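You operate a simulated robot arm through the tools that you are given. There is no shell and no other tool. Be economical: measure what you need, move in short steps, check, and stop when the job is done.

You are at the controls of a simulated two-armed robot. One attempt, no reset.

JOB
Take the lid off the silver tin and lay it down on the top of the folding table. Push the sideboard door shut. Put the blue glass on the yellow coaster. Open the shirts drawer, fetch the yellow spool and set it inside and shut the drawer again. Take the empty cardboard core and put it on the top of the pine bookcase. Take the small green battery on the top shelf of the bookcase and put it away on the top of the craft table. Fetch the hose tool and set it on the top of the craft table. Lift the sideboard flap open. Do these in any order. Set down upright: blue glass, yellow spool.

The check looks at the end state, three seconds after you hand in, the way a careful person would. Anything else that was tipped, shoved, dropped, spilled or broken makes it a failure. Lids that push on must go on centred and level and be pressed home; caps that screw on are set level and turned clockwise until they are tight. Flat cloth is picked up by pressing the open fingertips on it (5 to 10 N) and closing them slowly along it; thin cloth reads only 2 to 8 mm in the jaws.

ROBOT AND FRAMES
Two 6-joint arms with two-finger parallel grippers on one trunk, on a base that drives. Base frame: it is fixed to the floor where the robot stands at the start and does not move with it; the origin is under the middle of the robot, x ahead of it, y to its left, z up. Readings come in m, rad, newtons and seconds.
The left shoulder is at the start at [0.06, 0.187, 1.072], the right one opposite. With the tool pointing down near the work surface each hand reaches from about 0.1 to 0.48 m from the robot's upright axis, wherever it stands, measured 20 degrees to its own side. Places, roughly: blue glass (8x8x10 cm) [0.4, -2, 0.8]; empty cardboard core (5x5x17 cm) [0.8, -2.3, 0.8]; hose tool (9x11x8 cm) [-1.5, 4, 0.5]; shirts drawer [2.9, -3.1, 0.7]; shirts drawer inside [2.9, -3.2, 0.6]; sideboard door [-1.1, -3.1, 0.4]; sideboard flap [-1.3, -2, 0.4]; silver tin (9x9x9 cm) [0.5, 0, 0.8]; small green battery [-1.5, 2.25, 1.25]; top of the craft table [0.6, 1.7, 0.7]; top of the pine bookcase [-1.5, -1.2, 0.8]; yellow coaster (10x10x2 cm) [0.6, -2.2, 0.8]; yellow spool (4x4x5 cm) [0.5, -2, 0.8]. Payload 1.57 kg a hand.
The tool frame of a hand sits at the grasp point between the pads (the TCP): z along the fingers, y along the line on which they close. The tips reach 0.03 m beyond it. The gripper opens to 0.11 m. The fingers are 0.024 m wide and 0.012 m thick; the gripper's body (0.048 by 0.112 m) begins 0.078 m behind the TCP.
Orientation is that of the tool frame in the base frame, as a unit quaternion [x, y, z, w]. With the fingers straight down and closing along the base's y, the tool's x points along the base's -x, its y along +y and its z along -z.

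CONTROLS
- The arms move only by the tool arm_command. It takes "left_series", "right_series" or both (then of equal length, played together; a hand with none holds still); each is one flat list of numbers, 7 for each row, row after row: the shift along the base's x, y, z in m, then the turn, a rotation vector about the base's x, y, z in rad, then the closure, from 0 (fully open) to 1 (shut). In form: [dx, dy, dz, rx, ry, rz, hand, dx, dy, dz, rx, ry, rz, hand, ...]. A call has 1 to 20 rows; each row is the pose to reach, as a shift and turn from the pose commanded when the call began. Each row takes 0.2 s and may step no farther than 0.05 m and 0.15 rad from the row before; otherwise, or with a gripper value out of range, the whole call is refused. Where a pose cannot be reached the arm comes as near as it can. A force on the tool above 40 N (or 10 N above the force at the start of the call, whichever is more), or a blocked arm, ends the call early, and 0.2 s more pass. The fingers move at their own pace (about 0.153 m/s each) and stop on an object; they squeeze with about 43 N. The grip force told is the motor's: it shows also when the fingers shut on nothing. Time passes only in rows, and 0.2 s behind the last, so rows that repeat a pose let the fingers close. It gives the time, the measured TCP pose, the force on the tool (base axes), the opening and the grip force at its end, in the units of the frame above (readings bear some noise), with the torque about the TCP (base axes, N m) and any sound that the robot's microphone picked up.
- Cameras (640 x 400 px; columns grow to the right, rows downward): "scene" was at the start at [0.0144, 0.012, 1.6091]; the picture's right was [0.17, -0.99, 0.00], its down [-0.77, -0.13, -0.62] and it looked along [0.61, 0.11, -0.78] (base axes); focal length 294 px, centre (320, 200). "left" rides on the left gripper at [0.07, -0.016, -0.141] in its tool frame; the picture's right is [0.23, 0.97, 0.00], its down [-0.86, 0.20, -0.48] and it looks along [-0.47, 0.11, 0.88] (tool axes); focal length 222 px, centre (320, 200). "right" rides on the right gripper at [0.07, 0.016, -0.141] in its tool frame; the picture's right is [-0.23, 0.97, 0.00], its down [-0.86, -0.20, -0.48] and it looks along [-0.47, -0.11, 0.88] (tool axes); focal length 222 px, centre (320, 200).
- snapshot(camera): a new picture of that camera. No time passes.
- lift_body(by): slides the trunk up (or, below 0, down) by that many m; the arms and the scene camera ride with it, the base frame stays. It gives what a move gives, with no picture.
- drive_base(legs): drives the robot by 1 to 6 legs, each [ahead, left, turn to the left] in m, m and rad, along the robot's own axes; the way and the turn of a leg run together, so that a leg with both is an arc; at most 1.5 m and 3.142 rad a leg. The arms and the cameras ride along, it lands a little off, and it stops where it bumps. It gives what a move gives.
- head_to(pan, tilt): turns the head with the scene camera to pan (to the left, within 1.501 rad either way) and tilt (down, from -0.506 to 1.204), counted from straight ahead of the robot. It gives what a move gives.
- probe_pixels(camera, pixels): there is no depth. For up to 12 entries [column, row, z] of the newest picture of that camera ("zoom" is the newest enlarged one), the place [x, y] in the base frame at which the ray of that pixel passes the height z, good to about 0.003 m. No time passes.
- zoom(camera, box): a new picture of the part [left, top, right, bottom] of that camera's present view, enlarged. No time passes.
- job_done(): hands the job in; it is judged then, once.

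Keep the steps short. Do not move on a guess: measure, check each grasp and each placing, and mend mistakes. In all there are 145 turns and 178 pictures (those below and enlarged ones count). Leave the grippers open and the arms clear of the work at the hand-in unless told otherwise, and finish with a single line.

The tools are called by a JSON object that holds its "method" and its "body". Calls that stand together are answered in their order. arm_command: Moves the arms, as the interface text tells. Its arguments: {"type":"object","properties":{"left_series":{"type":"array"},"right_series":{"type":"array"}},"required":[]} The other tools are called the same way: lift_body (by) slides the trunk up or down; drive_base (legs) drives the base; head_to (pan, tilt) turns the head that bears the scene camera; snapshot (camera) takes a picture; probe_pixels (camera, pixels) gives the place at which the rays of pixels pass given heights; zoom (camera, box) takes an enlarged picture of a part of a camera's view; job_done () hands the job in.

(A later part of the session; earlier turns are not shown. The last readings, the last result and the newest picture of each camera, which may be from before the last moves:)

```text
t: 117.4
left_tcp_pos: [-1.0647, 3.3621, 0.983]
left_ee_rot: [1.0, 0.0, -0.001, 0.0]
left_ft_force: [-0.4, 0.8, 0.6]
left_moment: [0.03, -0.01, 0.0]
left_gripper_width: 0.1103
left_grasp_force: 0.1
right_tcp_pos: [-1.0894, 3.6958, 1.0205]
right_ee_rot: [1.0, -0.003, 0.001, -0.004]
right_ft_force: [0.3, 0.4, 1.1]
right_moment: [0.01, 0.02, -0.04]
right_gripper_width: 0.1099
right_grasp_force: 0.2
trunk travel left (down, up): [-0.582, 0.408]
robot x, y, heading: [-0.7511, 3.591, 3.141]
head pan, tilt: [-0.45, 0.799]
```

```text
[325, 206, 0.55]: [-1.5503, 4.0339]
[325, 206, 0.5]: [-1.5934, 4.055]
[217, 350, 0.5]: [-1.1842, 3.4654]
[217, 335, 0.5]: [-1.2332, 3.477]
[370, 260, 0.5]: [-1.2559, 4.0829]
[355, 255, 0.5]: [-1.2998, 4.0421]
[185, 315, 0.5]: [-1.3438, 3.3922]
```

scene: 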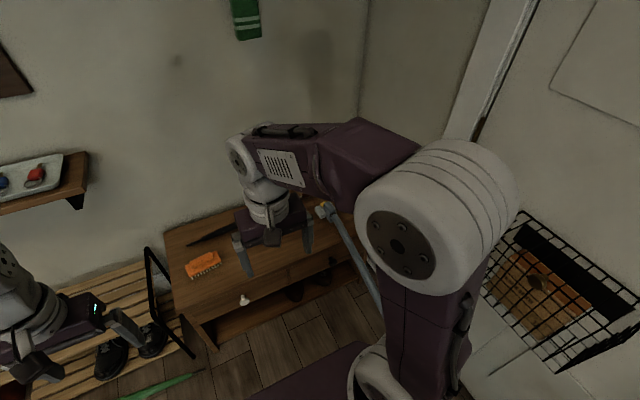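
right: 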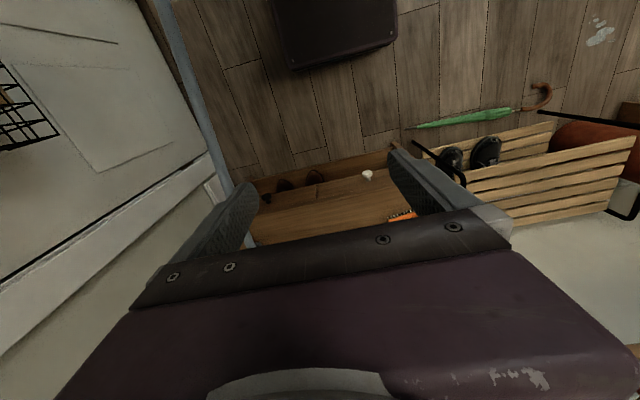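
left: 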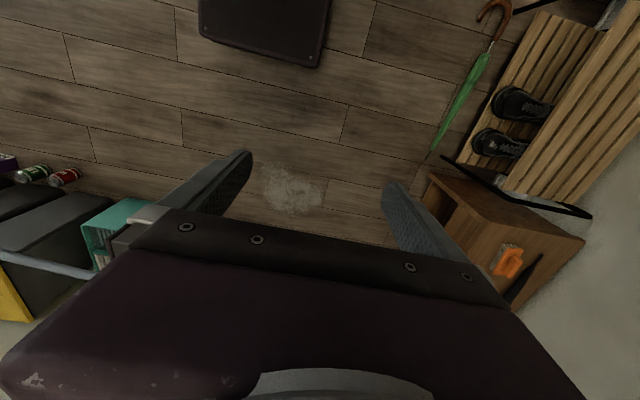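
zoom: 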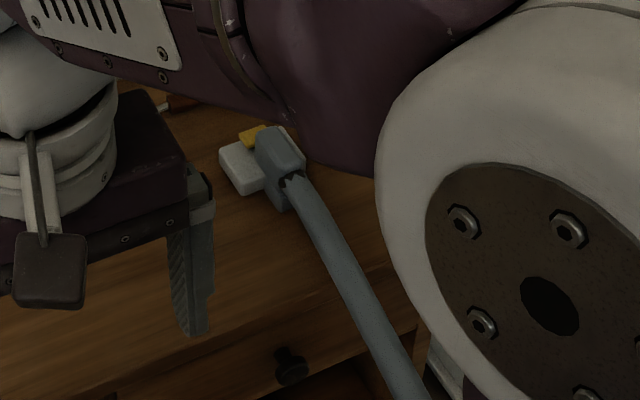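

{"method": "probe_pixels", "body": {"camera": "right", "pixels": [[295, 70, 0.1], [397, 45, 0.1], [295, 70, 0.25], [397, 45, 0.25], [275, 0, 0.25], [395, 0, 0.25], [258, 190, 0.5], [390, 150, 0.5], [205, 120, 0.52], [160, 5, 0.52]]}}

{"method": "head_to", "body": {"pan": 0, "tilt": 1.2}}

{"method": "snapshot", "body": {"camera": "scene"}}

```text
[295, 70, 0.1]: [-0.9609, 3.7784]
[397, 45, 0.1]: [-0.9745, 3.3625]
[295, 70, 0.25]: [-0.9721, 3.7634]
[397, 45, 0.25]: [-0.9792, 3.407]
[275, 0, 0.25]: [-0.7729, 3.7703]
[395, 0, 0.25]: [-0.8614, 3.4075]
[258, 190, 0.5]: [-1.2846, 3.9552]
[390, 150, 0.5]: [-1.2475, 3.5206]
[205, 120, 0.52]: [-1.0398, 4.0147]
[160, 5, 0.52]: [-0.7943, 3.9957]
```

```text
t: 118.3
left_tcp_pos: [-1.0669, 3.3618, 0.9831]
left_ee_rot: [1.0, 0.0, -0.002, 0.0]
left_ft_force: [0.3, -0.2, -0.1]
left_moment: [0.02, -0.02, 0.03]
left_gripper_width: 0.1101
left_grasp_force: 0.1
right_tcp_pos: [-1.0892, 3.6952, 1.0194]
right_ee_rot: [1.0, -0.004, 0.001, -0.004]
right_ft_force: [0.1, 0.0, 0.4]
right_moment: [-0.04, -0.02, -0.01]
right_gripper_width: 0.1101
right_grasp_force: 0.1
trunk travel left (down, up): [-0.582, 0.408]
robot x, y, heading: [-0.7517, 3.5927, 3.138]
head pan, tilt: [0.0, 1.201]
```

```text
113 pictures are left
```

scene: 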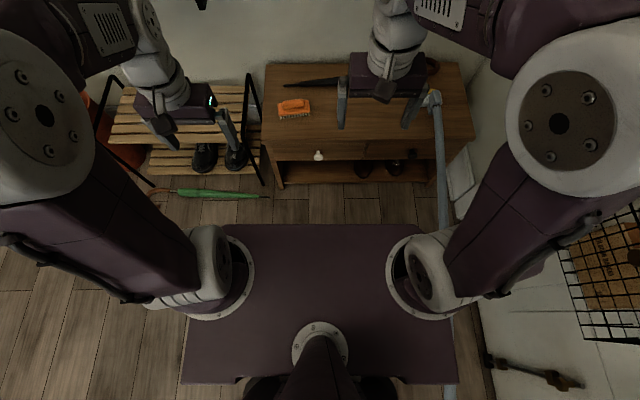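

{"method": "probe_pixels", "body": {"camera": "scene", "pixels": [[265, 158, 0.45], [265, 158, 0.5], [470, 140, 0.5], [266, 66, 0.5], [432, 97, 0.53], [440, 150, 0.53], [445, 220, 0.53], [320, 153, 0.45]]}}

{"method": "zoom", "body": {"camera": "scene", "box": [340, 50, 500, 150]}}

```text
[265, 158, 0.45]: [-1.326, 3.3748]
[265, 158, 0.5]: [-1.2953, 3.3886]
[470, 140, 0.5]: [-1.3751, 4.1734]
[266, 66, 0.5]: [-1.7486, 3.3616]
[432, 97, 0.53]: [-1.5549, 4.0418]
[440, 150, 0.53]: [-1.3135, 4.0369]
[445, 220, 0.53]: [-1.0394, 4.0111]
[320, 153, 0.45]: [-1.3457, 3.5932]
```

```text
4.00 times, centred on (420, 100) of scene
```

zoom: 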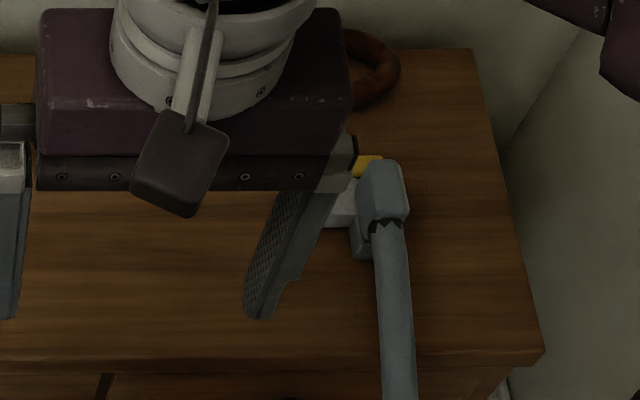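

Overview: base is small (front 0.22 m, half-width 0.18 m). I drive to (−1.07, 3.72), right hand then near the tool.

{"method": "drive_base", "body": {"legs": [[0.31, -0.13, 0]]}}

{"method": "lift_body", "body": {"by": -0.1}}

{"method": "snapshot", "body": {"camera": "right"}}

{"method": "snapshot", "body": {"camera": "scene"}}

```text
t: 120.5
left_tcp_pos: [-1.3762, 3.4915, 0.9833]
left_ee_rot: [1.0, -0.001, -0.001, -0.001]
left_ft_force: [-1.0, 0.2, -0.1]
left_moment: [-0.02, -0.02, 0.0]
left_gripper_width: 0.11
left_grasp_force: 0.0
right_tcp_pos: [-1.3983, 3.8255, 1.0203]
right_ee_rot: [1.0, -0.005, 0.001, -0.003]
right_ft_force: [-0.3, -0.3, -0.3]
right_moment: [0.01, 0.01, -0.04]
right_gripper_width: 0.1102
right_grasp_force: 0.0
trunk travel left (down, up): [-0.582, 0.408]
robot x, y, heading: [-1.0629, 3.7202, 3.14]
head pan, tilt: [0.0, 1.201]
```

```text
t: 121.8
left_tcp_pos: [-1.3764, 3.4922, 0.8833]
left_ee_rot: [1.0, -0.001, 0.0, 0.001]
left_ft_force: [-0.8, -0.6, -0.1]
left_moment: [-0.02, -0.02, 0.03]
left_gripper_width: 0.1103
left_grasp_force: 0.1
right_tcp_pos: [-1.3996, 3.8246, 0.9205]
right_ee_rot: [1.0, -0.003, -0.001, -0.003]
right_ft_force: [0.2, -0.3, 0.4]
right_moment: [0.01, -0.01, 0.01]
right_gripper_width: 0.11
right_grasp_force: 0.0
trunk travel left (down, up): [-0.482, 0.508]
robot x, y, heading: [-1.0614, 3.7223, 3.142]
head pan, tilt: [0.0, 1.201]
```

```text
111 pictures are left
```

right: 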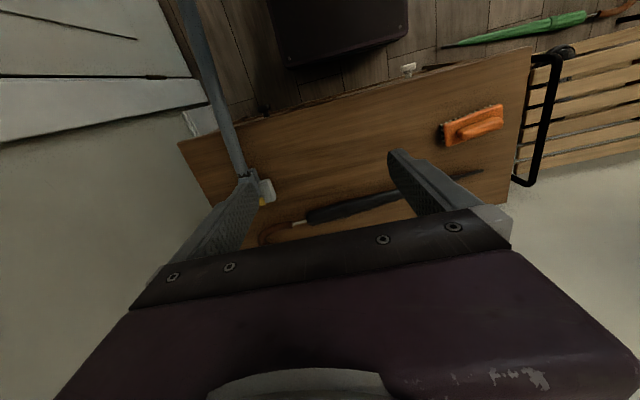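

```text
110 pictures are left
```

scene: 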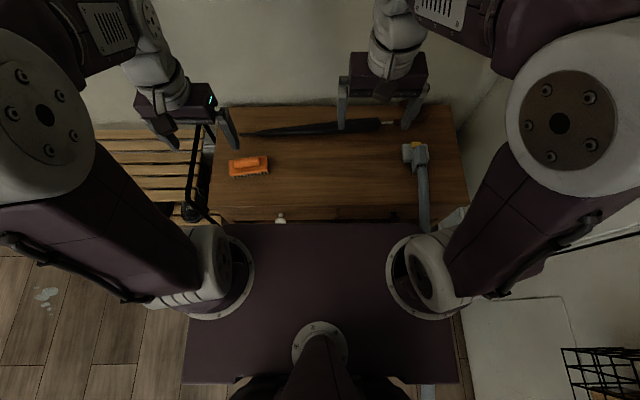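

{"method": "zoom", "body": {"camera": "scene", "box": [380, 130, 460, 180]}}

{"method": "zoom", "body": {"camera": "right", "box": [200, 120, 328, 200]}}

{"method": "probe_pixels", "body": {"camera": "scene", "pixels": [[415, 155, 0.55], [423, 160, 0.55], [422, 190, 0.53], [405, 157, 0.52], [407, 168, 0.5], [395, 142, 0.5]]}}

```text
8.00 times, centred on (420, 155) of scene
```

zoom: 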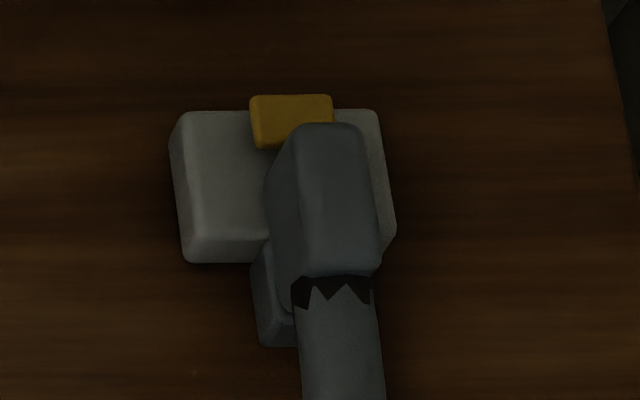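

```text
5.00 times, centred on (264, 160) of right
```

zoom: 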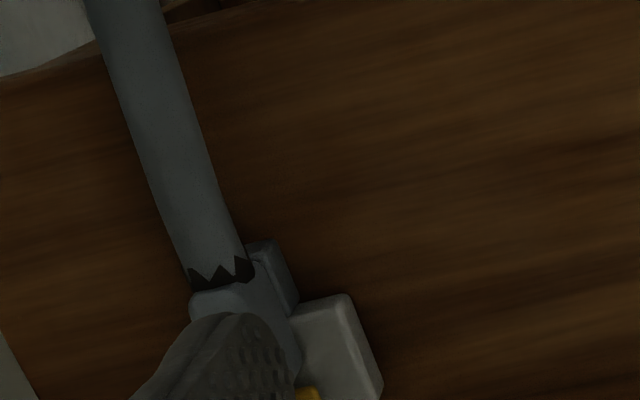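

```text
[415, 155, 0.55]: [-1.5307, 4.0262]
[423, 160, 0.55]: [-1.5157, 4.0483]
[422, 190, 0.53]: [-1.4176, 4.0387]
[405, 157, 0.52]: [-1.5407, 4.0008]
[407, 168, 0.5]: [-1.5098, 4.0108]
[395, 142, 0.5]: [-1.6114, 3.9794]
```

The tool: white foot, grey handle block on top, hose leaving toward +x. I bring the right hand above the block.

{"method": "arm_command", "body": {"right_series": [-0.017, 0.031, -0.02, 0, 0, 0, 0, -0.034, 0.062, -0.04, 0, 0, 0, 0, -0.051, 0.093, -0.06, 0, 0, 0, 0, -0.068, 0.124, -0.08, 0, 0, 0, 0, -0.085, 0.155, -0.1, 0, 0, 0, 0, -0.102, 0.186, -0.12, 0, 0, 0, 0, -0.118, 0.215, -0.15, 0, 0, 0, 0.2, -0.118, 0.215, -0.15, 0, 0, 0, 0.2]}}

{"method": "snapshot", "body": {"camera": "right"}}

{"method": "zoom", "body": {"camera": "right", "box": [240, 80, 400, 180]}}

{"method": "zoom", "body": {"camera": "scene", "box": [360, 100, 488, 180]}}

```text
t: 123.6
left_tcp_pos: [-1.3749, 3.4914, 0.8837]
left_ee_rot: [1.0, 0.0, -0.002, 0.0]
left_ft_force: [0.0, 0.4, 0.5]
left_moment: [0.04, 0.0, 0.02]
left_gripper_width: 0.1102
left_grasp_force: 0.1
right_tcp_pos: [-1.5169, 4.0389, 0.7698]
right_ee_rot: [1.0, -0.004, 0.001, -0.005]
right_ft_force: [0.5, -0.9, 0.1]
right_moment: [0.01, 0.02, 0.03]
right_gripper_width: 0.0879
right_grasp_force: 0.1
trunk travel left (down, up): [-0.482, 0.508]
robot x, y, heading: [-1.0547, 3.7226, 3.141]
head pan, tilt: [0.0, 1.201]
```

```text
107 pictures are left
```

right: 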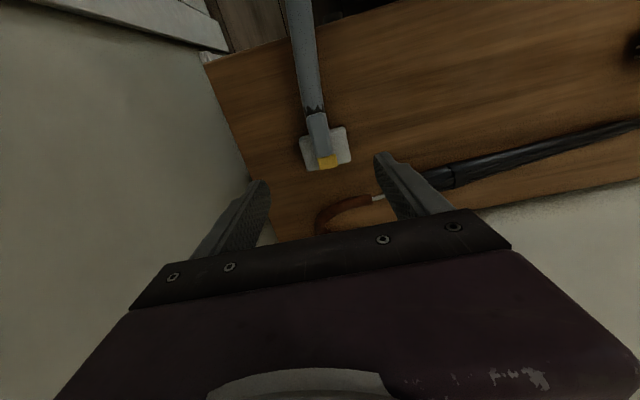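

```text
4.00 times, centred on (320, 130) of right
```

zoom: 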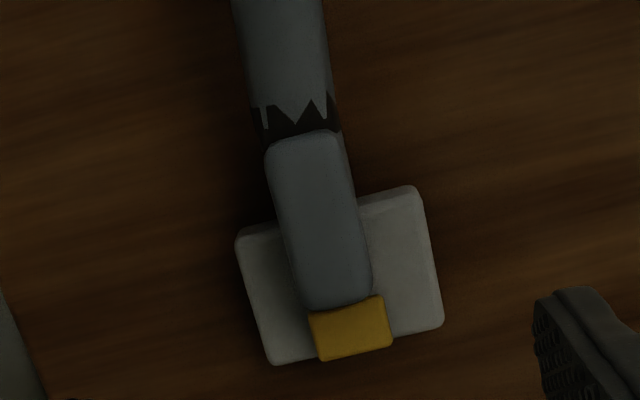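

```text
5.00 times, centred on (424, 140) of scene
```

zoom: 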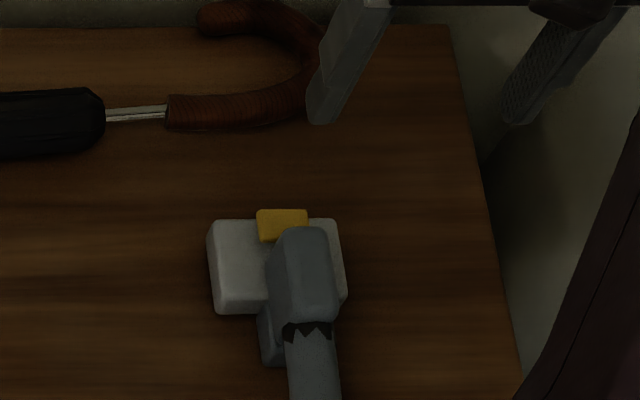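

{"method": "probe_pixels", "body": {"camera": "right", "pixels": [[319.5, 135, 0.54], [319.5, 135, 0.56], [319.5, 135, 0.58], [315, 116, 0.56], [323.5, 155, 0.56], [300, 139, 0.51], [351, 161, 0.51], [345, 126, 0.51]]}}

{"method": "probe_pixels", "body": {"camera": "scene", "pixels": [[421, 155, 0.54], [421, 155, 0.56], [421, 155, 0.58], [422, 163, 0.56], [421, 147, 0.56]]}}

```text
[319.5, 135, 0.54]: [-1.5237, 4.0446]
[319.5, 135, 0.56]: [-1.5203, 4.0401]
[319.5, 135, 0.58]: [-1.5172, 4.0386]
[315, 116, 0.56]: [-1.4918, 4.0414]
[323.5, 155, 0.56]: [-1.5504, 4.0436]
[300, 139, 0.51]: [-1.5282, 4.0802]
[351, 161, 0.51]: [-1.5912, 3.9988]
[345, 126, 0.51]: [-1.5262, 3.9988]
```

```text
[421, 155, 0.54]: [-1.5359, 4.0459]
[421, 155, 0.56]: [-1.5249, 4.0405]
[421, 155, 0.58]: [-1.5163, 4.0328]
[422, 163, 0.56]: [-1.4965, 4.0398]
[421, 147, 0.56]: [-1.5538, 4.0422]
```

Block top at z≈0.565, centre (−1.522, 4.041). Descend to TCP z 0.56 and close.

{"method": "arm_command", "body": {"right_series": [-0.007, 0.002, -0.045, 0, 0, 0, 0.2, -0.007, 0.002, -0.09, 0, 0, 0, 0.2, -0.007, 0.002, -0.135, 0, 0, 0, 0.2, -0.007, 0.002, -0.18, 0, 0, 0, 0.2, -0.007, 0.002, -0.2, 0, 0, 0, 0.2, -0.007, 0.002, -0.21, 0, 0, 0, 0.2, -0.007, 0.002, -0.21, 0, 0, 0, 0.5, -0.007, 0.002, -0.21, 0, 0, 0, 0.8, -0.007, 0.002, -0.21, 0, 0, 0, 1, -0.007, 0.002, -0.21, 0, 0, 0, 1]}}

{"method": "snapshot", "body": {"camera": "right"}}

```text
t: 125.8
left_tcp_pos: [-1.3756, 3.4921, 0.8836]
left_ee_rot: [1.0, -0.002, -0.001, 0.0]
left_ft_force: [0.4, 0.0, -0.5]
left_moment: [0.05, 0.01, 0.0]
left_gripper_width: 0.11
left_grasp_force: 0.1
right_tcp_pos: [-1.524, 4.0432, 0.5605]
right_ee_rot: [1.0, -0.004, 0.0, -0.005]
right_ft_force: [0.0, -1.4, 1.0]
right_moment: [-0.18, 0.14, 0.06]
right_gripper_width: 0.0298
right_grasp_force: 39.4
trunk travel left (down, up): [-0.482, 0.508]
robot x, y, heading: [-1.0597, 3.721, 3.14]
head pan, tilt: [0.0, 1.201]
```

```text
104 pictures are left
```

right: 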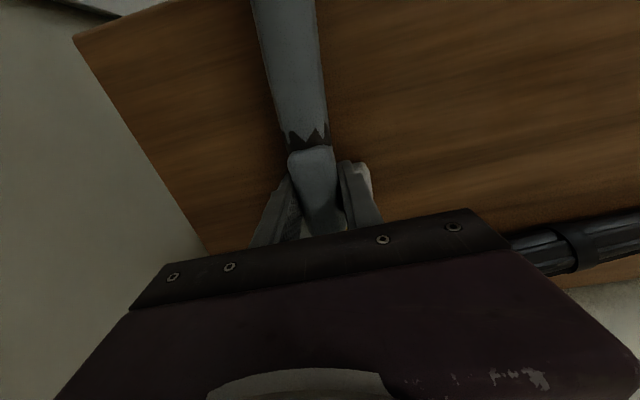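

Gripped (30 mm). Lift and watch the hose pull.

{"method": "arm_command", "body": {"right_series": [0, 0, 0.02, 0, 0, 0, 1, 0, 0, 0.06, 0, 0, 0, 1, 0, 0, 0.1, 0, 0, 0, 1, 0.02, -0.02, 0.14, 0, 0, 0, 1, 0.05, -0.05, 0.17, 0, 0, 0, 1, 0.07, -0.08, 0.2, 0, 0, 0, 1, 0.09, -0.11, 0.23, 0, 0, 0, 1, 0.09, -0.11, 0.23, 0, 0, 0, 1]}}

{"method": "snapshot", "body": {"camera": "right"}}

{"method": "snapshot", "body": {"camera": "scene"}}

```text
refused: row 5 steps farther than a row can; nothing moved
```

```text
103 pictures are left
```

right: 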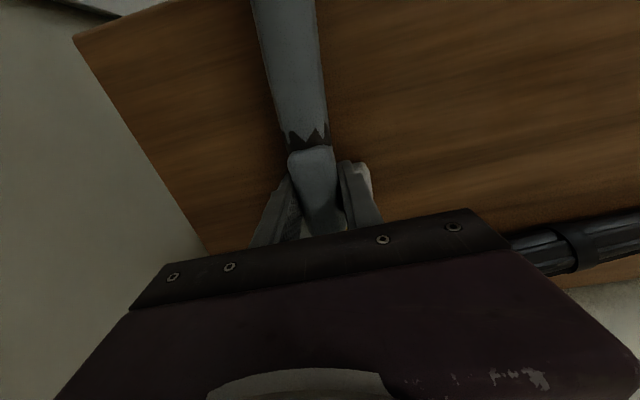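

```text
102 pictures are left
```

scene: 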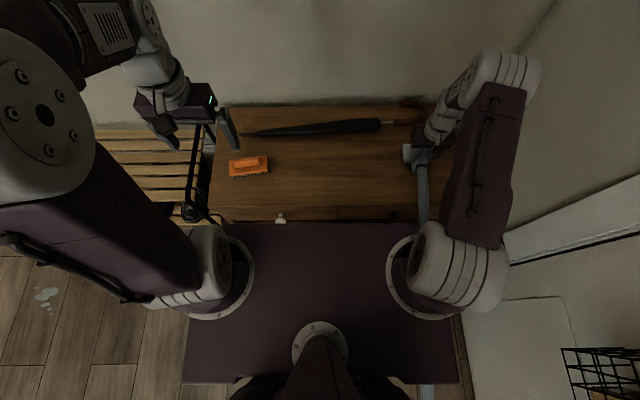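

{"method": "arm_command", "body": {"right_series": [0, 0, 0.02, 0, 0, 0, 1, 0, 0, 0.06, 0, 0, 0, 1, 0, 0, 0.1, 0, 0, 0, 1, 0.02, -0.02, 0.13, 0, 0, 0, 1, 0.04, -0.04, 0.16, 0, 0, 0, 1, 0.06, -0.065, 0.19, 0, 0, 0, 1, 0.08, -0.09, 0.22, 0, 0, 0, 1, 0.09, -0.11, 0.25, 0, 0, 0, 1, 0.09, -0.11, 0.25, 0, 0, 0, 1]}}

{"method": "snapshot", "body": {"camera": "scene"}}

```text
t: 127.8
left_tcp_pos: [-1.3765, 3.4923, 0.8839]
left_ee_rot: [1.0, -0.001, 0.0, 0.002]
left_ft_force: [0.7, 0.9, -0.2]
left_moment: [-0.03, -0.02, -0.01]
left_gripper_width: 0.11
left_grasp_force: 0.0
right_tcp_pos: [-1.4326, 3.9315, 0.8098]
right_ee_rot: [1.0, -0.003, 0.001, -0.003]
right_ft_force: [0.3, 0.8, -2.0]
right_moment: [0.0, -0.02, -0.03]
right_gripper_width: 0.0298
right_grasp_force: 39.5
trunk travel left (down, up): [-0.482, 0.508]
robot x, y, heading: [-1.061, 3.7239, 3.144]
head pan, tilt: [0.0, 1.201]
```

```text
101 pictures are left
```

scene: 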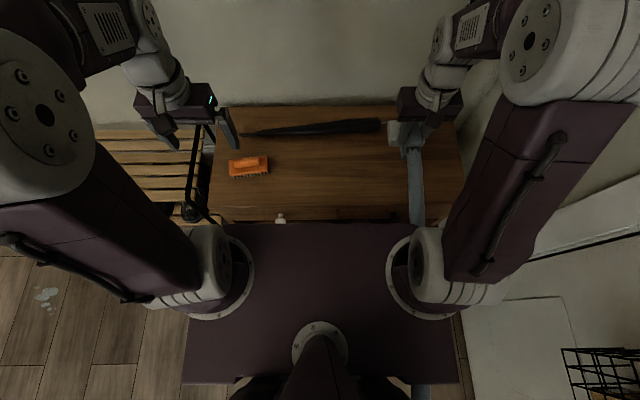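

Tool lifted freely, hose gives no pull. I raise the trunk and drive to the craft table.

{"method": "lift_body", "body": {"by": 0.2}}

{"method": "drive_base", "body": {"legs": [[-0.5, 0, 0], [0, 0, 1.571], [1.1, 0, 0], [1.0, 0, 0], [0, 0, 1.571]]}}

{"method": "head_to", "body": {"pan": -0.1, "tilt": 0.8}}

{"method": "snapshot", "body": {"camera": "scene"}}

```text
t: 130.0
left_tcp_pos: [-1.3763, 3.4924, 1.0835]
left_ee_rot: [1.0, -0.002, -0.001, 0.0]
left_ft_force: [0.9, 0.2, -0.2]
left_moment: [-0.03, 0.02, -0.01]
left_gripper_width: 0.1096
left_grasp_force: 0.0
right_tcp_pos: [-1.4334, 3.9319, 1.0106]
right_ee_rot: [1.0, -0.004, 0.001, -0.004]
right_ft_force: [-0.2, 0.4, -1.3]
right_moment: [0.03, -0.04, -0.01]
right_gripper_width: 0.0297
right_grasp_force: 39.1
trunk travel left (down, up): [-0.682, 0.308]
robot x, y, heading: [-1.0611, 3.7234, 3.143]
head pan, tilt: [0.0, 1.201]
```

```text
t: 150.7
left_tcp_pos: [-0.2539, 1.8384, 1.0823]
left_ee_rot: [0.0, 1.0, 0.0, 0.001]
left_ft_force: [-0.2, 0.2, 0.3]
left_moment: [0.04, 0.0, 0.02]
left_gripper_width: 0.11
left_grasp_force: 0.1
right_tcp_pos: [-0.195, 1.3991, 1.011]
right_ee_rot: [0.002, 1.0, -0.002, -0.001]
right_ft_force: [0.3, -0.6, -2.1]
right_moment: [0.03, 0.02, 0.01]
right_gripper_width: 0.0295
right_grasp_force: 39.2
trunk travel left (down, up): [-0.682, 0.308]
robot x, y, heading: [-0.5687, 1.6084, -0.001]
head pan, tilt: [0.0, 1.201]
```

```text
t: 151.5
left_tcp_pos: [-0.2537, 1.8399, 1.0841]
left_ee_rot: [0.0, 1.0, 0.0, 0.001]
left_ft_force: [-1.7, 0.2, -0.8]
left_moment: [-0.02, 0.02, 0.0]
left_gripper_width: 0.1103
left_grasp_force: 0.0
right_tcp_pos: [-0.1952, 1.398, 1.0117]
right_ee_rot: [0.002, 1.0, -0.004, -0.002]
right_ft_force: [-0.3, -0.3, -2.1]
right_moment: [-0.02, 0.01, -0.05]
right_gripper_width: 0.03
right_grasp_force: 39.1
trunk travel left (down, up): [-0.682, 0.308]
robot x, y, heading: [-0.5712, 1.6054, 0.003]
head pan, tilt: [-0.099, 0.799]
```

```text
100 pictures are left
```

scene: 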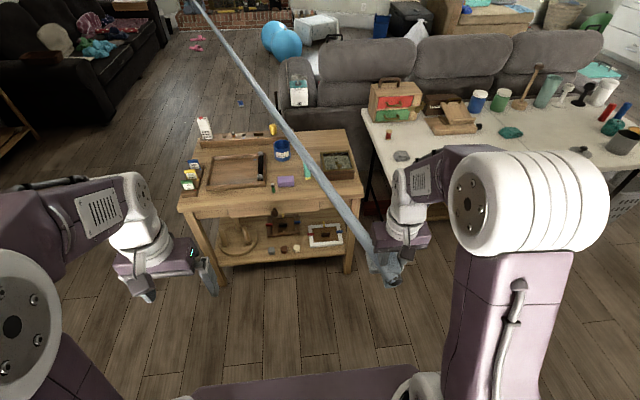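

Drive in 0.52 m with the tool above the free south-west corner.

{"method": "drive_base", "body": {"legs": [[0.52, 0, 0]]}}

{"method": "head_to", "body": {"pan": -0.2, "tilt": 1.0}}

{"method": "snapshot", "body": {"camera": "scene"}}

{"method": "snapshot", "body": {"camera": "left"}}

```text
t: 154.6
left_tcp_pos: [0.269, 1.8384, 1.0826]
left_ee_rot: [0.0, 1.0, 0.0, 0.001]
left_ft_force: [-0.1, 0.0, -0.4]
left_moment: [0.03, 0.0, -0.02]
left_gripper_width: 0.1099
left_grasp_force: 0.1
right_tcp_pos: [0.3283, 1.3985, 1.0101]
right_ee_rot: [0.001, 1.0, -0.004, 0.0]
right_ft_force: [-0.2, -0.2, -2.1]
right_moment: [-0.04, 0.04, 0.0]
right_gripper_width: 0.0299
right_grasp_force: 39.1
trunk travel left (down, up): [-0.682, 0.308]
robot x, y, heading: [-0.044, 1.6052, -0.0]
head pan, tilt: [-0.099, 0.799]
```

```text
t: 155.3
left_tcp_pos: [0.2702, 1.8392, 1.0827]
left_ee_rot: [0.001, 1.0, -0.001, 0.001]
left_ft_force: [-0.2, -0.6, 0.2]
left_moment: [-0.01, -0.01, -0.02]
left_gripper_width: 0.1099
left_grasp_force: 0.1
right_tcp_pos: [0.3269, 1.3993, 1.0111]
right_ee_rot: [0.002, 1.0, -0.003, -0.001]
right_ft_force: [-0.3, 0.1, -1.9]
right_moment: [0.02, 0.04, 0.0]
right_gripper_width: 0.0294
right_grasp_force: 39.3
trunk travel left (down, up): [-0.682, 0.308]
robot x, y, heading: [-0.0454, 1.6097, 0.002]
head pan, tilt: [-0.201, 1.0]
```

```text
99 pictures are left
```

scene: 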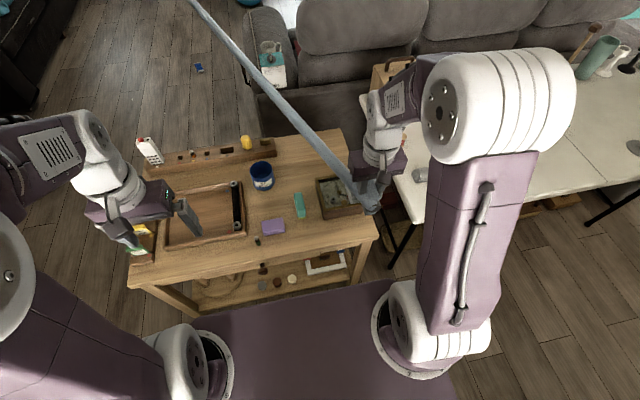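

```text
98 pictures are left
```

left: 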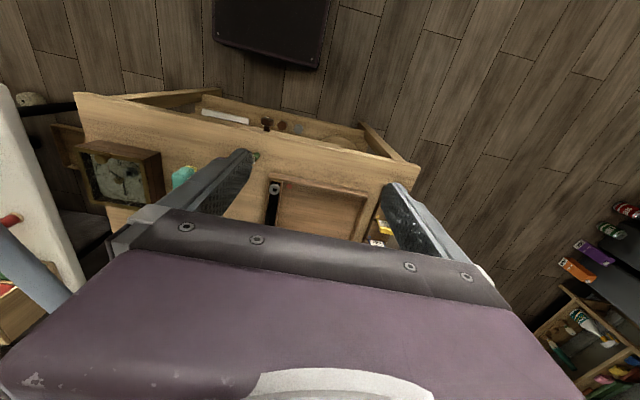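

{"method": "probe_pixels", "body": {"camera": "scene", "pixels": [[324, 219, 0.693], [362, 213, 0.693], [377, 238, 0.693], [296, 217, 0.693], [304, 218, 0.693], [264, 234, 0.693], [284, 232, 0.693], [300, 249, 0.693]]}}

{"method": "probe_pixels", "body": {"camera": "left", "pixels": [[75, 95, 0.693], [415, 165, 0.693], [77, 150, 0.74], [160, 155, 0.74], [104, 202, 0.693], [160, 200, 0.693]]}}

```text
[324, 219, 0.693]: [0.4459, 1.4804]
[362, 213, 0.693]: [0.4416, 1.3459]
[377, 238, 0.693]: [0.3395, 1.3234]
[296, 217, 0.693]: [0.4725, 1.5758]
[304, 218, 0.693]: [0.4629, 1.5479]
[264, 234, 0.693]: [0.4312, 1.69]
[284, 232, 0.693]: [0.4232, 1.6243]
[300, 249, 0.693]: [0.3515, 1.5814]
```

```text
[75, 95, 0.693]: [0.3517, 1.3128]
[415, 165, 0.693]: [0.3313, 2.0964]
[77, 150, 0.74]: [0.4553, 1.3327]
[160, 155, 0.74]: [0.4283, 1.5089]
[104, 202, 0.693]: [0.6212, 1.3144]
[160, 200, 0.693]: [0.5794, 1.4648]
```

The rock box stands closer than thought; I measure the gap between it and the purple box exactly.

{"method": "zoom", "body": {"camera": "scene", "box": [240, 170, 384, 260]}}

```text
4.44 times, centred on (312, 215) of scene
```

zoom: 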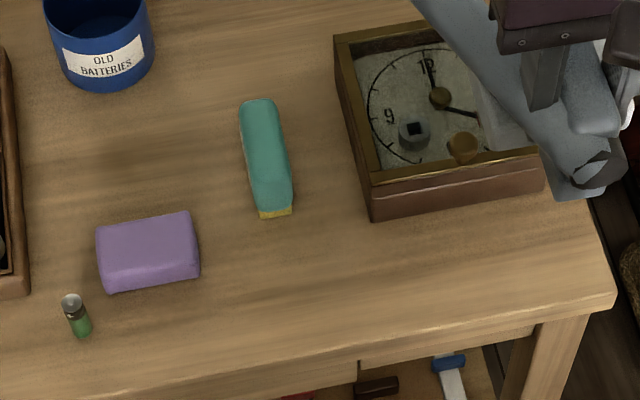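

{"method": "probe_pixels", "body": {"camera": "zoom", "pixels": [[260, 219, 0.693], [294, 214, 0.693], [371, 221, 0.693], [545, 190, 0.693], [110, 293, 0.693], [200, 276, 0.693], [82, 338, 0.693], [358, 360, 0.693], [612, 300, 0.693], [240, 105, 0.74], [150, 385, 0.693]]}}

```text
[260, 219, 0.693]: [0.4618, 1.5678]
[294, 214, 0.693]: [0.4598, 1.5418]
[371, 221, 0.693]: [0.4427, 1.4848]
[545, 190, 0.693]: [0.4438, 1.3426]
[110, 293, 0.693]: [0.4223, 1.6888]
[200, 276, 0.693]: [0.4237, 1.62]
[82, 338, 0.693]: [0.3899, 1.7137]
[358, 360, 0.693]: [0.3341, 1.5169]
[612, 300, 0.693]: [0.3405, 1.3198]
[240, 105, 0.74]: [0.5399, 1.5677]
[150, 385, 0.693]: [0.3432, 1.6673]
```

The strip takes the tool turned 90° (9 cm deep): footprint x 0.345–0.435, y 1.49–1.60. I turn the hand −90° while moving to (0.39, 1.56).

{"method": "arm_command", "body": {"right_series": [0.006, 0.015, 0, 0, 0, -0.143, 1, 0.012, 0.03, 0, 0, 0, -0.286, 1, 0.018, 0.045, 0, 0, 0, -0.429, 1, 0.024, 0.06, 0, 0, 0, -0.571, 1, 0.03, 0.075, 0, 0, 0, -0.714, 1, 0.036, 0.09, 0, 0, 0, -0.857, 1, 0.042, 0.105, 0, 0, 0, -1.0, 1, 0.048, 0.12, 0, 0, 0, -1.143, 1, 0.054, 0.135, 0, 0, 0, -1.286, 1, 0.06, 0.15, 0, 0, 0, -1.429, 1, 0.063, 0.161, 0, 0, 0, -1.571, 1, 0.063, 0.161, -0.04, 0, 0, -1.571, 1, 0.063, 0.161, -0.08, 0, 0, -1.571, 1, 0.063, 0.161, -0.12, 0, 0, -1.571, 1, 0.063, 0.161, -0.12, 0, 0, -1.571, 1]}}

{"method": "snapshot", "body": {"camera": "right"}}

{"method": "zoom", "body": {"camera": "scene", "box": [220, 130, 412, 250]}}

```text
t: 158.5
left_tcp_pos: [0.2679, 1.8393, 1.0827]
left_ee_rot: [0.0, 1.0, -0.001, 0.001]
left_ft_force: [-0.1, 0.0, 1.0]
left_moment: [-0.03, 0.0, 0.02]
left_gripper_width: 0.1099
left_grasp_force: 0.0
right_tcp_pos: [0.3912, 1.5595, 0.8899]
right_ee_rot: [0.71, 0.704, -0.001, -0.003]
right_ft_force: [-0.7, -0.1, -1.9]
right_moment: [0.06, -0.04, -0.03]
right_gripper_width: 0.0294
right_grasp_force: 38.2
trunk travel left (down, up): [-0.682, 0.308]
robot x, y, heading: [-0.0452, 1.608, -0.002]
head pan, tilt: [-0.201, 1.0]
```

```text
96 pictures are left
```

right: 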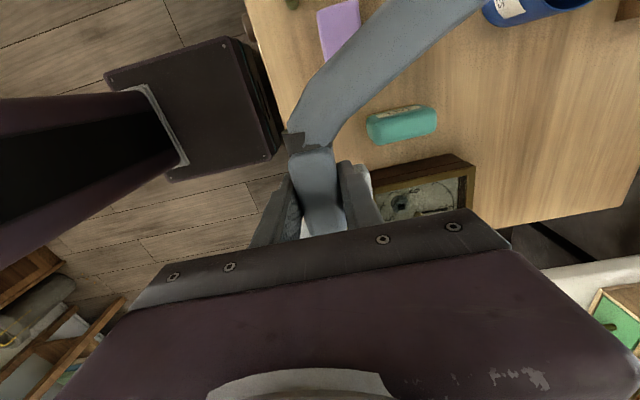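

```text
3.33 times, centred on (316, 190) of scene
```

zoom: 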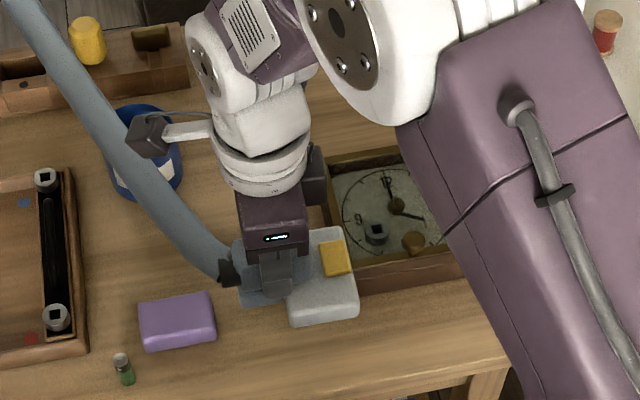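

{"method": "arm_command", "body": {"right_series": [0, 0, -0.04, 0, 0, 0, 1, 0, 0, -0.08, 0, 0, 0, 1, 0, 0, -0.105, 0, 0, 0, 1, 0, 0, -0.115, 0, 0, 0, 1, 0, 0, -0.115, 0, 0, 0, 1]}}

{"method": "zoom", "body": {"camera": "right", "box": [220, 60, 476, 220]}}

{"method": "zoom", "body": {"camera": "scene", "box": [250, 160, 378, 240]}}

```text
t: 159.7
left_tcp_pos: [0.2692, 1.8373, 1.0829]
left_ee_rot: [0.0, 1.0, 0.0, 0.001]
left_ft_force: [-0.3, -0.4, -0.1]
left_moment: [0.03, 0.01, -0.01]
left_gripper_width: 0.1101
left_grasp_force: 0.1
right_tcp_pos: [0.3885, 1.5596, 0.7773]
right_ee_rot: [0.709, 0.705, -0.003, -0.004]
right_ft_force: [0.0, -0.2, -2.8]
right_moment: [0.07, 0.0, -0.01]
right_gripper_width: 0.0298
right_grasp_force: 40.0
trunk travel left (down, up): [-0.682, 0.308]
robot x, y, heading: [-0.0465, 1.6088, -0.001]
head pan, tilt: [-0.201, 1.0]
```

```text
2.50 times, centred on (348, 140) of right
```

zoom: 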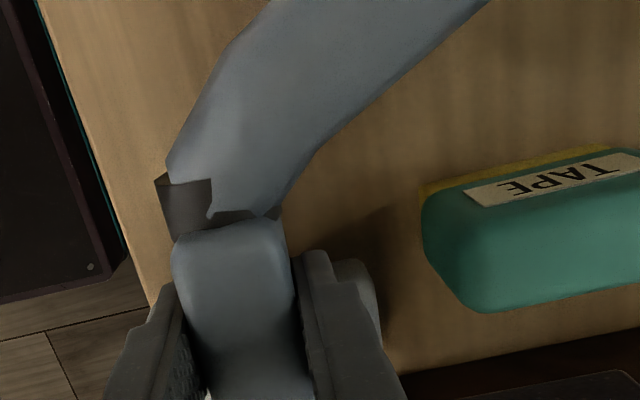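

```text
5.00 times, centred on (314, 200) of scene
```

zoom: 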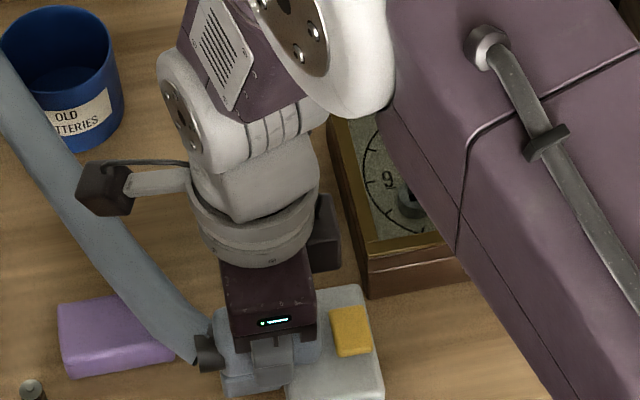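

{"method": "arm_command", "body": {"right_series": [-0.002, 0, -0.005, 0, 0, 0, 1, -0.002, 0, -0.01, 0, 0, 0, 1, -0.002, 0, -0.014, 0, 0, 0, 1, -0.002, 0, -0.018, 0, 0, 0, 1]}}

```text
t: 160.7
left_tcp_pos: [0.2673, 1.8391, 1.0839]
left_ee_rot: [0.001, 1.0, 0.0, 0.002]
left_ft_force: [-0.1, 0.2, -0.6]
left_moment: [-0.01, 0.0, 0.04]
left_gripper_width: 0.1097
left_grasp_force: 0.0
right_tcp_pos: [0.389, 1.5601, 0.7598]
right_ee_rot: [0.709, 0.705, -0.002, -0.001]
right_ft_force: [-1.9, -1.7, 20.0]
right_moment: [-1.04, -0.59, -0.06]
right_gripper_width: 0.0298
right_grasp_force: 38.5
trunk travel left (down, up): [-0.682, 0.308]
robot x, y, heading: [-0.0444, 1.6042, 0.0]
head pan, tilt: [-0.201, 1.0]
```

{"method": "zoom", "body": {"camera": "scene", "box": [266, 190, 362, 250]}}

{"method": "snapshot", "body": {"camera": "left"}}

```text
6.67 times, centred on (314, 220) of scene
```

zoom: 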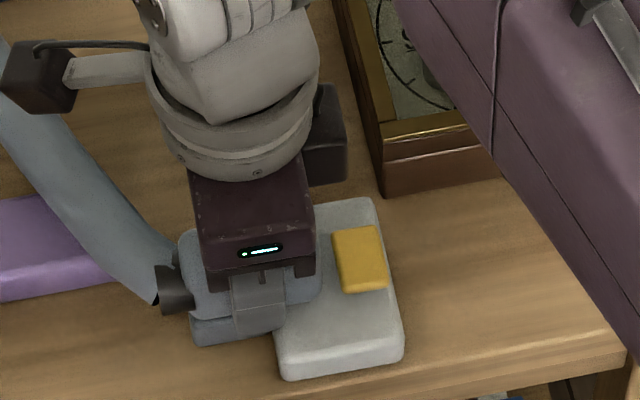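

```text
91 pictures are left
```

left: 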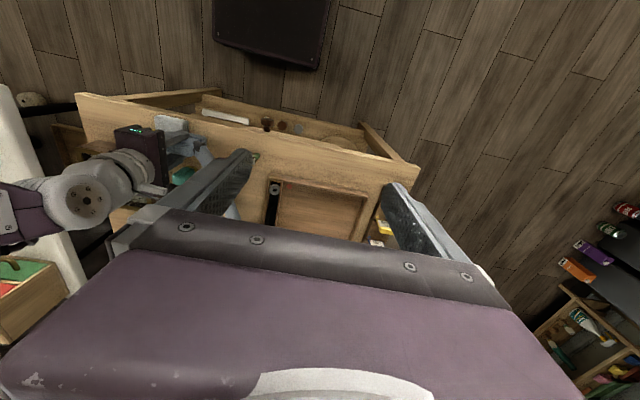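

It sits on the table clear of everything. Release slowly and rise.

{"method": "arm_command", "body": {"right_series": [0, 0, 0.001, 0, 0, 0, 0.9, 0, 0, 0.001, 0, 0, 0, 0.75, 0, 0, 0.001, 0, 0, 0, 0.6, 0, 0, 0.001, 0, 0, 0, 0.5, 0, 0, 0.03, 0, 0, 0, 0.5, 0, 0, 0.07, 0, 0, 0, 0.5, 0, 0, 0.11, 0, 0, 0, 0.5, 0, 0, 0.15, 0, 0, 0, 0.3, 0, 0, 0.19, 0, 0, 0, 0.1, 0, 0, 0.23, 0, 0, 0, 0, -0.03, 0, 0.26, 0, 0, 0, 0]}}

{"method": "zoom", "body": {"camera": "scene", "box": [220, 130, 412, 250]}}

```text
t: 163.1
left_tcp_pos: [0.2675, 1.8389, 1.0836]
left_ee_rot: [0.0, 1.0, 0.0, 0.003]
left_ft_force: [-0.3, -0.7, 0.5]
left_moment: [-0.01, -0.01, 0.0]
left_gripper_width: 0.1098
left_grasp_force: 0.0
right_tcp_pos: [0.3571, 1.559, 1.019]
right_ee_rot: [0.709, 0.705, -0.002, -0.003]
right_ft_force: [-0.7, -0.5, -0.1]
right_moment: [0.02, -0.03, -0.01]
right_gripper_width: 0.1099
right_grasp_force: 0.1
trunk travel left (down, up): [-0.682, 0.308]
robot x, y, heading: [-0.0422, 1.6096, 0.005]
head pan, tilt: [-0.201, 1.0]
```

```text
3.33 times, centred on (316, 190) of scene
```

zoom: 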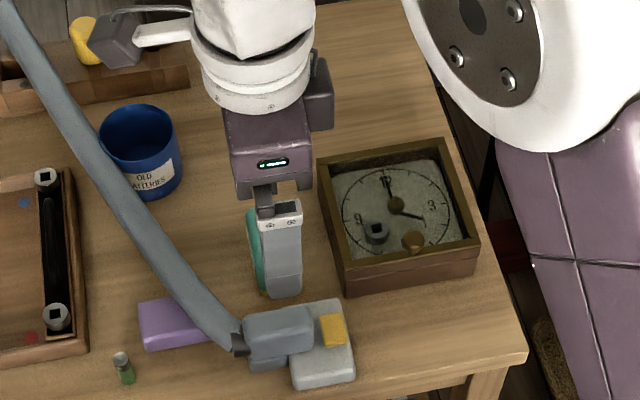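

Both north tasks done. I turn the right hand back and drive south to the dining table.

{"method": "arm_command", "body": {"right_series": [-0.01, -0.01, 0, 0, 0, 0.143, 0, -0.02, -0.02, 0, 0, 0, 0.286, 0, -0.03, -0.03, 0, 0, 0, 0.429, 0, -0.03, -0.04, 0, 0, 0, 0.571, 0, -0.03, -0.05, 0, 0, 0, 0.714, 0, -0.03, -0.05, 0, 0, 0, 0.857, 0, -0.03, -0.05, 0, 0, 0, 1.0, 0, -0.03, -0.05, 0, 0, 0, 1.143, 0, -0.03, -0.05, 0, 0, 0, 1.286, 0, -0.03, -0.05, 0, 0, 0, 1.429, 0, -0.03, -0.05, 0, 0, 0, 1.571, 0]}}

{"method": "drive_base", "body": {"legs": [[-0.45, 0, 0], [0, 0, -1.571], [1.4, 0, 0], [1.2, 0, 0]]}}

{"method": "head_to", "body": {"pan": 0.4, "tilt": 0.6}}

{"method": "snapshot", "body": {"camera": "scene"}}

```text
t: 165.5
left_tcp_pos: [0.2693, 1.8385, 1.0848]
left_ee_rot: [0.0, 1.0, -0.001, 0.0]
left_ft_force: [-0.3, 0.3, 0.3]
left_moment: [0.02, 0.01, 0.01]
left_gripper_width: 0.1103
left_grasp_force: 0.0
right_tcp_pos: [0.3283, 1.5101, 1.0176]
right_ee_rot: [0.002, 1.0, -0.004, -0.001]
right_ft_force: [-0.5, -0.2, 0.6]
right_moment: [0.02, 0.01, -0.02]
right_gripper_width: 0.1101
right_grasp_force: 0.1
trunk travel left (down, up): [-0.682, 0.308]
robot x, y, heading: [-0.0463, 1.6083, 0.005]
head pan, tilt: [-0.201, 1.0]
```

```text
t: 184.4
left_tcp_pos: [-0.2701, -1.3154, 1.0829]
left_ee_rot: [0.708, 0.706, -0.001, 0.0]
left_ft_force: [0.2, -0.1, 0.2]
left_moment: [-0.03, -0.02, -0.01]
left_gripper_width: 0.1102
left_grasp_force: 0.1
right_tcp_pos: [-0.6001, -1.375, 1.0177]
right_ee_rot: [0.71, 0.704, -0.002, -0.004]
right_ft_force: [0.6, -0.7, 0.5]
right_moment: [0.01, -0.04, 0.0]
right_gripper_width: 0.11
right_grasp_force: 0.1
trunk travel left (down, up): [-0.682, 0.308]
robot x, y, heading: [-0.5052, -1.0012, -1.573]
head pan, tilt: [-0.201, 1.0]
```

```text
t: 185.4
left_tcp_pos: [-0.2718, -1.3169, 1.0837]
left_ee_rot: [0.708, 0.707, -0.001, 0.001]
left_ft_force: [0.1, -0.4, -0.5]
left_moment: [-0.01, 0.03, 0.02]
left_gripper_width: 0.1101
left_grasp_force: 0.2
right_tcp_pos: [-0.6008, -1.375, 1.0179]
right_ee_rot: [0.71, 0.705, -0.002, -0.003]
right_ft_force: [0.9, 0.3, 0.0]
right_moment: [-0.02, -0.01, 0.0]
right_gripper_width: 0.1097
right_grasp_force: 0.0
trunk travel left (down, up): [-0.682, 0.308]
robot x, y, heading: [-0.4989, -1.0027, -1.575]
head pan, tilt: [0.4, 0.6]
```

```text
89 pictures are left
```

scene: 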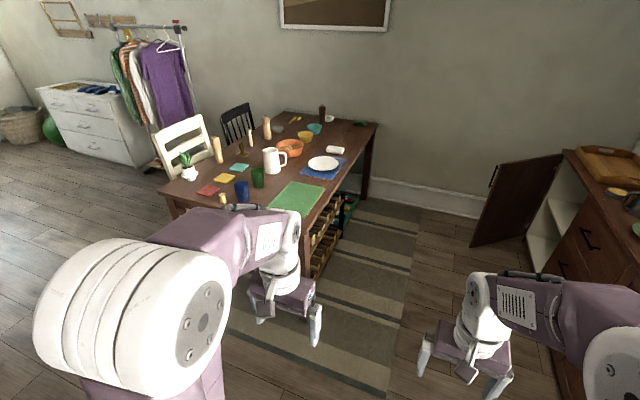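

{"method": "zoom", "body": {"camera": "scene", "box": [150, 110, 310, 230]}}

{"method": "probe_pixels", "body": {"camera": "scene", "pixels": [[165, 192, 0.75], [300, 222, 0.75], [242, 198, 0.75], [222, 203, 0.75], [225, 180, 0.75], [218, 162, 0.75], [375, 127, 0.75]]}}

```text
3.33 times, centred on (230, 170) of scene
```

zoom: 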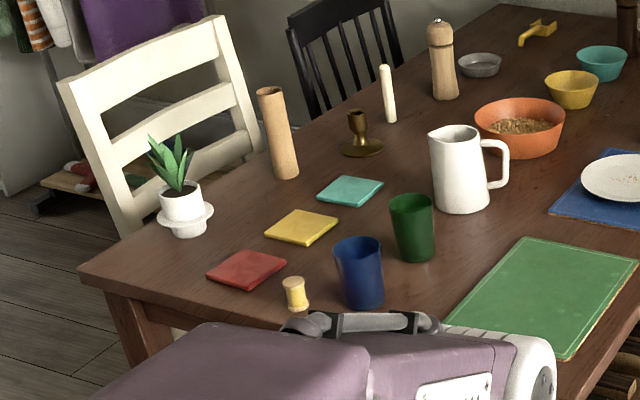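

```text
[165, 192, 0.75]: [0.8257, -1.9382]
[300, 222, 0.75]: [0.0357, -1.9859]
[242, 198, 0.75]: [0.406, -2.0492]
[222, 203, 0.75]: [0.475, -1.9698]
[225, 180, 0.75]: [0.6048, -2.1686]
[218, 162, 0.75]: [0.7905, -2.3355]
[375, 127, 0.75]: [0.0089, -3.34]
```

Clear view: blue glass (0.41,−2.05), spool (0.475,−1.97), yellow coaster (0.605,−2.17), core (0.79,−2.33). I drive to the north end of the table.

{"method": "drive_base", "body": {"legs": [[0, 0.92, 0], [0.5, 0, 0]]}}

{"method": "head_to", "body": {"pan": 0, "tilt": 0.95}}

{"method": "snapshot", "body": {"camera": "scene"}}

```text
t: 192.7
left_tcp_pos: [0.6431, -1.817, 1.0834]
left_ee_rot: [0.707, 0.707, 0.0, 0.001]
left_ft_force: [-0.8, -0.8, 0.8]
left_moment: [0.0, -0.01, 0.0]
left_gripper_width: 0.1098
left_grasp_force: 0.1
right_tcp_pos: [0.3142, -1.8771, 1.0181]
right_ee_rot: [0.708, 0.706, -0.003, -0.003]
right_ft_force: [-0.2, 0.4, 0.3]
right_moment: [0.02, 0.01, 0.02]
right_gripper_width: 0.1099
right_grasp_force: 0.1
trunk travel left (down, up): [-0.682, 0.308]
robot x, y, heading: [0.414, -1.5053, -1.567]
head pan, tilt: [0.4, 0.6]
```

```text
t: 193.6
left_tcp_pos: [0.6428, -1.8159, 1.0825]
left_ee_rot: [0.707, 0.707, 0.0, 0.002]
left_ft_force: [-0.5, -0.4, 0.0]
left_moment: [-0.01, 0.0, 0.0]
left_gripper_width: 0.11
left_grasp_force: 0.1
right_tcp_pos: [0.3138, -1.8766, 1.018]
right_ee_rot: [0.708, 0.706, -0.002, -0.003]
right_ft_force: [-0.5, -0.3, -0.7]
right_moment: [0.0, -0.02, 0.03]
right_gripper_width: 0.1101
right_grasp_force: 0.0
trunk travel left (down, up): [-0.682, 0.308]
robot x, y, heading: [0.4136, -1.5065, -1.569]
head pan, tilt: [0.0, 0.949]
```

```text
87 pictures are left
```

scene: 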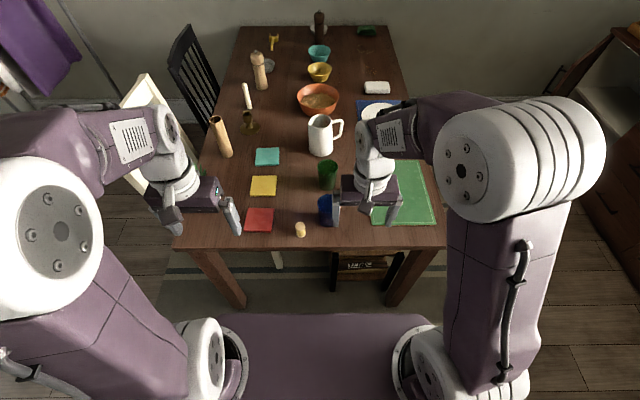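

{"method": "drive_base", "body": {"legs": [[0.15, 0, 0]]}}

{"method": "arm_command", "body": {"right_series": [-0.03, 0.02, 0.03, 0, 0, 0, 0, -0.06, 0.05, 0.05, 0, 0, 0, 0, -0.09, 0.08, 0.07, 0, 0, 0, 0, -0.12, 0.11, 0.08, 0, 0, 0, 0]}}

{"method": "zoom", "body": {"camera": "scene", "box": [210, 130, 370, 230]}}

{"method": "snapshot", "body": {"camera": "left"}}

```text
t: 194.9
left_tcp_pos: [0.6429, -1.9655, 1.0844]
left_ee_rot: [0.706, 0.708, -0.001, 0.002]
left_ft_force: [0.3, -0.3, 0.4]
left_moment: [0.0, 0.01, 0.0]
left_gripper_width: 0.1101
left_grasp_force: 0.0
right_tcp_pos: [0.3154, -2.0253, 1.0171]
right_ee_rot: [0.709, 0.706, -0.004, -0.004]
right_ft_force: [0.0, 0.0, 0.8]
right_moment: [-0.02, 0.01, -0.01]
right_gripper_width: 0.11
right_grasp_force: 0.0
trunk travel left (down, up): [-0.682, 0.308]
robot x, y, heading: [0.41, -1.6564, -1.566]
head pan, tilt: [0.0, 0.949]
```

```text
t: 195.9
left_tcp_pos: [0.6434, -1.9638, 1.084]
left_ee_rot: [0.706, 0.708, -0.001, 0.002]
left_ft_force: [0.0, 0.7, 0.4]
left_moment: [0.0, -0.02, 0.0]
left_gripper_width: 0.11
left_grasp_force: 0.1
right_tcp_pos: [0.1954, -1.9153, 1.0996]
right_ee_rot: [0.708, 0.706, -0.003, -0.003]
right_ft_force: [0.1, 0.0, -0.1]
right_moment: [-0.04, -0.01, 0.04]
right_gripper_width: 0.11
right_grasp_force: 0.0
trunk travel left (down, up): [-0.682, 0.308]
robot x, y, heading: [0.4153, -1.6538, -1.574]
head pan, tilt: [0.0, 0.949]
```

```text
4.00 times, centred on (290, 180) of scene
```

zoom: 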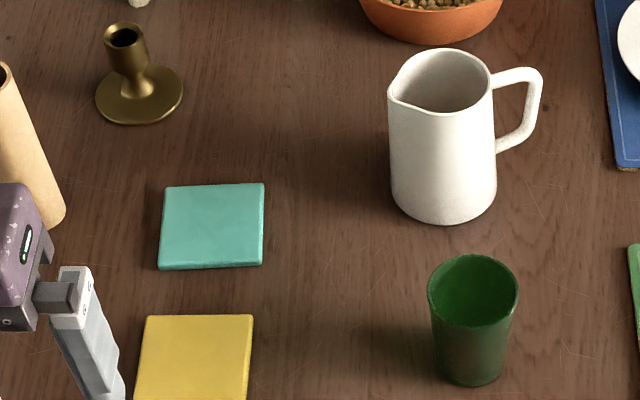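

```text
85 pictures are left
```

left: 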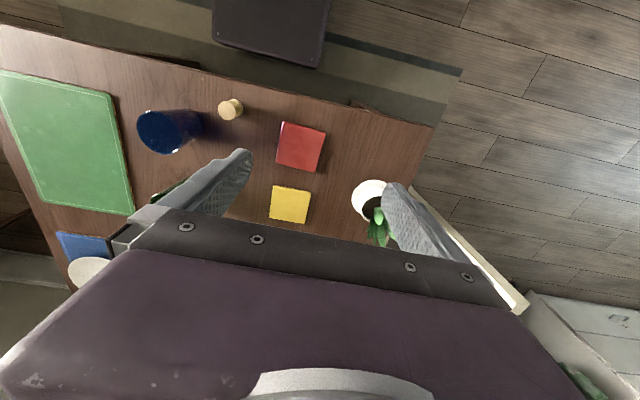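

{"method": "zoom", "body": {"camera": "scene", "box": [230, 200, 390, 300]}}

{"method": "probe_pixels", "body": {"camera": "left", "pixels": [[164, 132, 0.85], [164, 132, 0.83], [290, 204, 0.765], [272, 186, 0.765], [306, 222, 0.765], [231, 108, 0.8], [231, 108, 0.79], [192, 127, 0.75]]}}

```text
4.00 times, centred on (310, 250) of scene
```

zoom: 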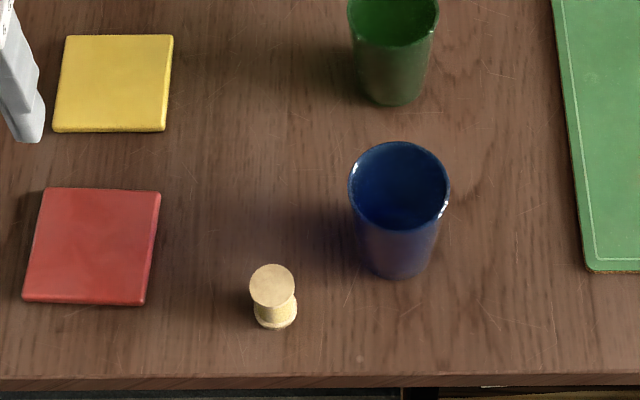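

```text
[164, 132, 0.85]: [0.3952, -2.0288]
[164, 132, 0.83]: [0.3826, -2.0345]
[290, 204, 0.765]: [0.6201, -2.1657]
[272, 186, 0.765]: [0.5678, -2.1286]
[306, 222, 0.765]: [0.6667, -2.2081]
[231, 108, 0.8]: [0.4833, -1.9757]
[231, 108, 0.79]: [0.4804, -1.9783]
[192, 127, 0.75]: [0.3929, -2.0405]
```

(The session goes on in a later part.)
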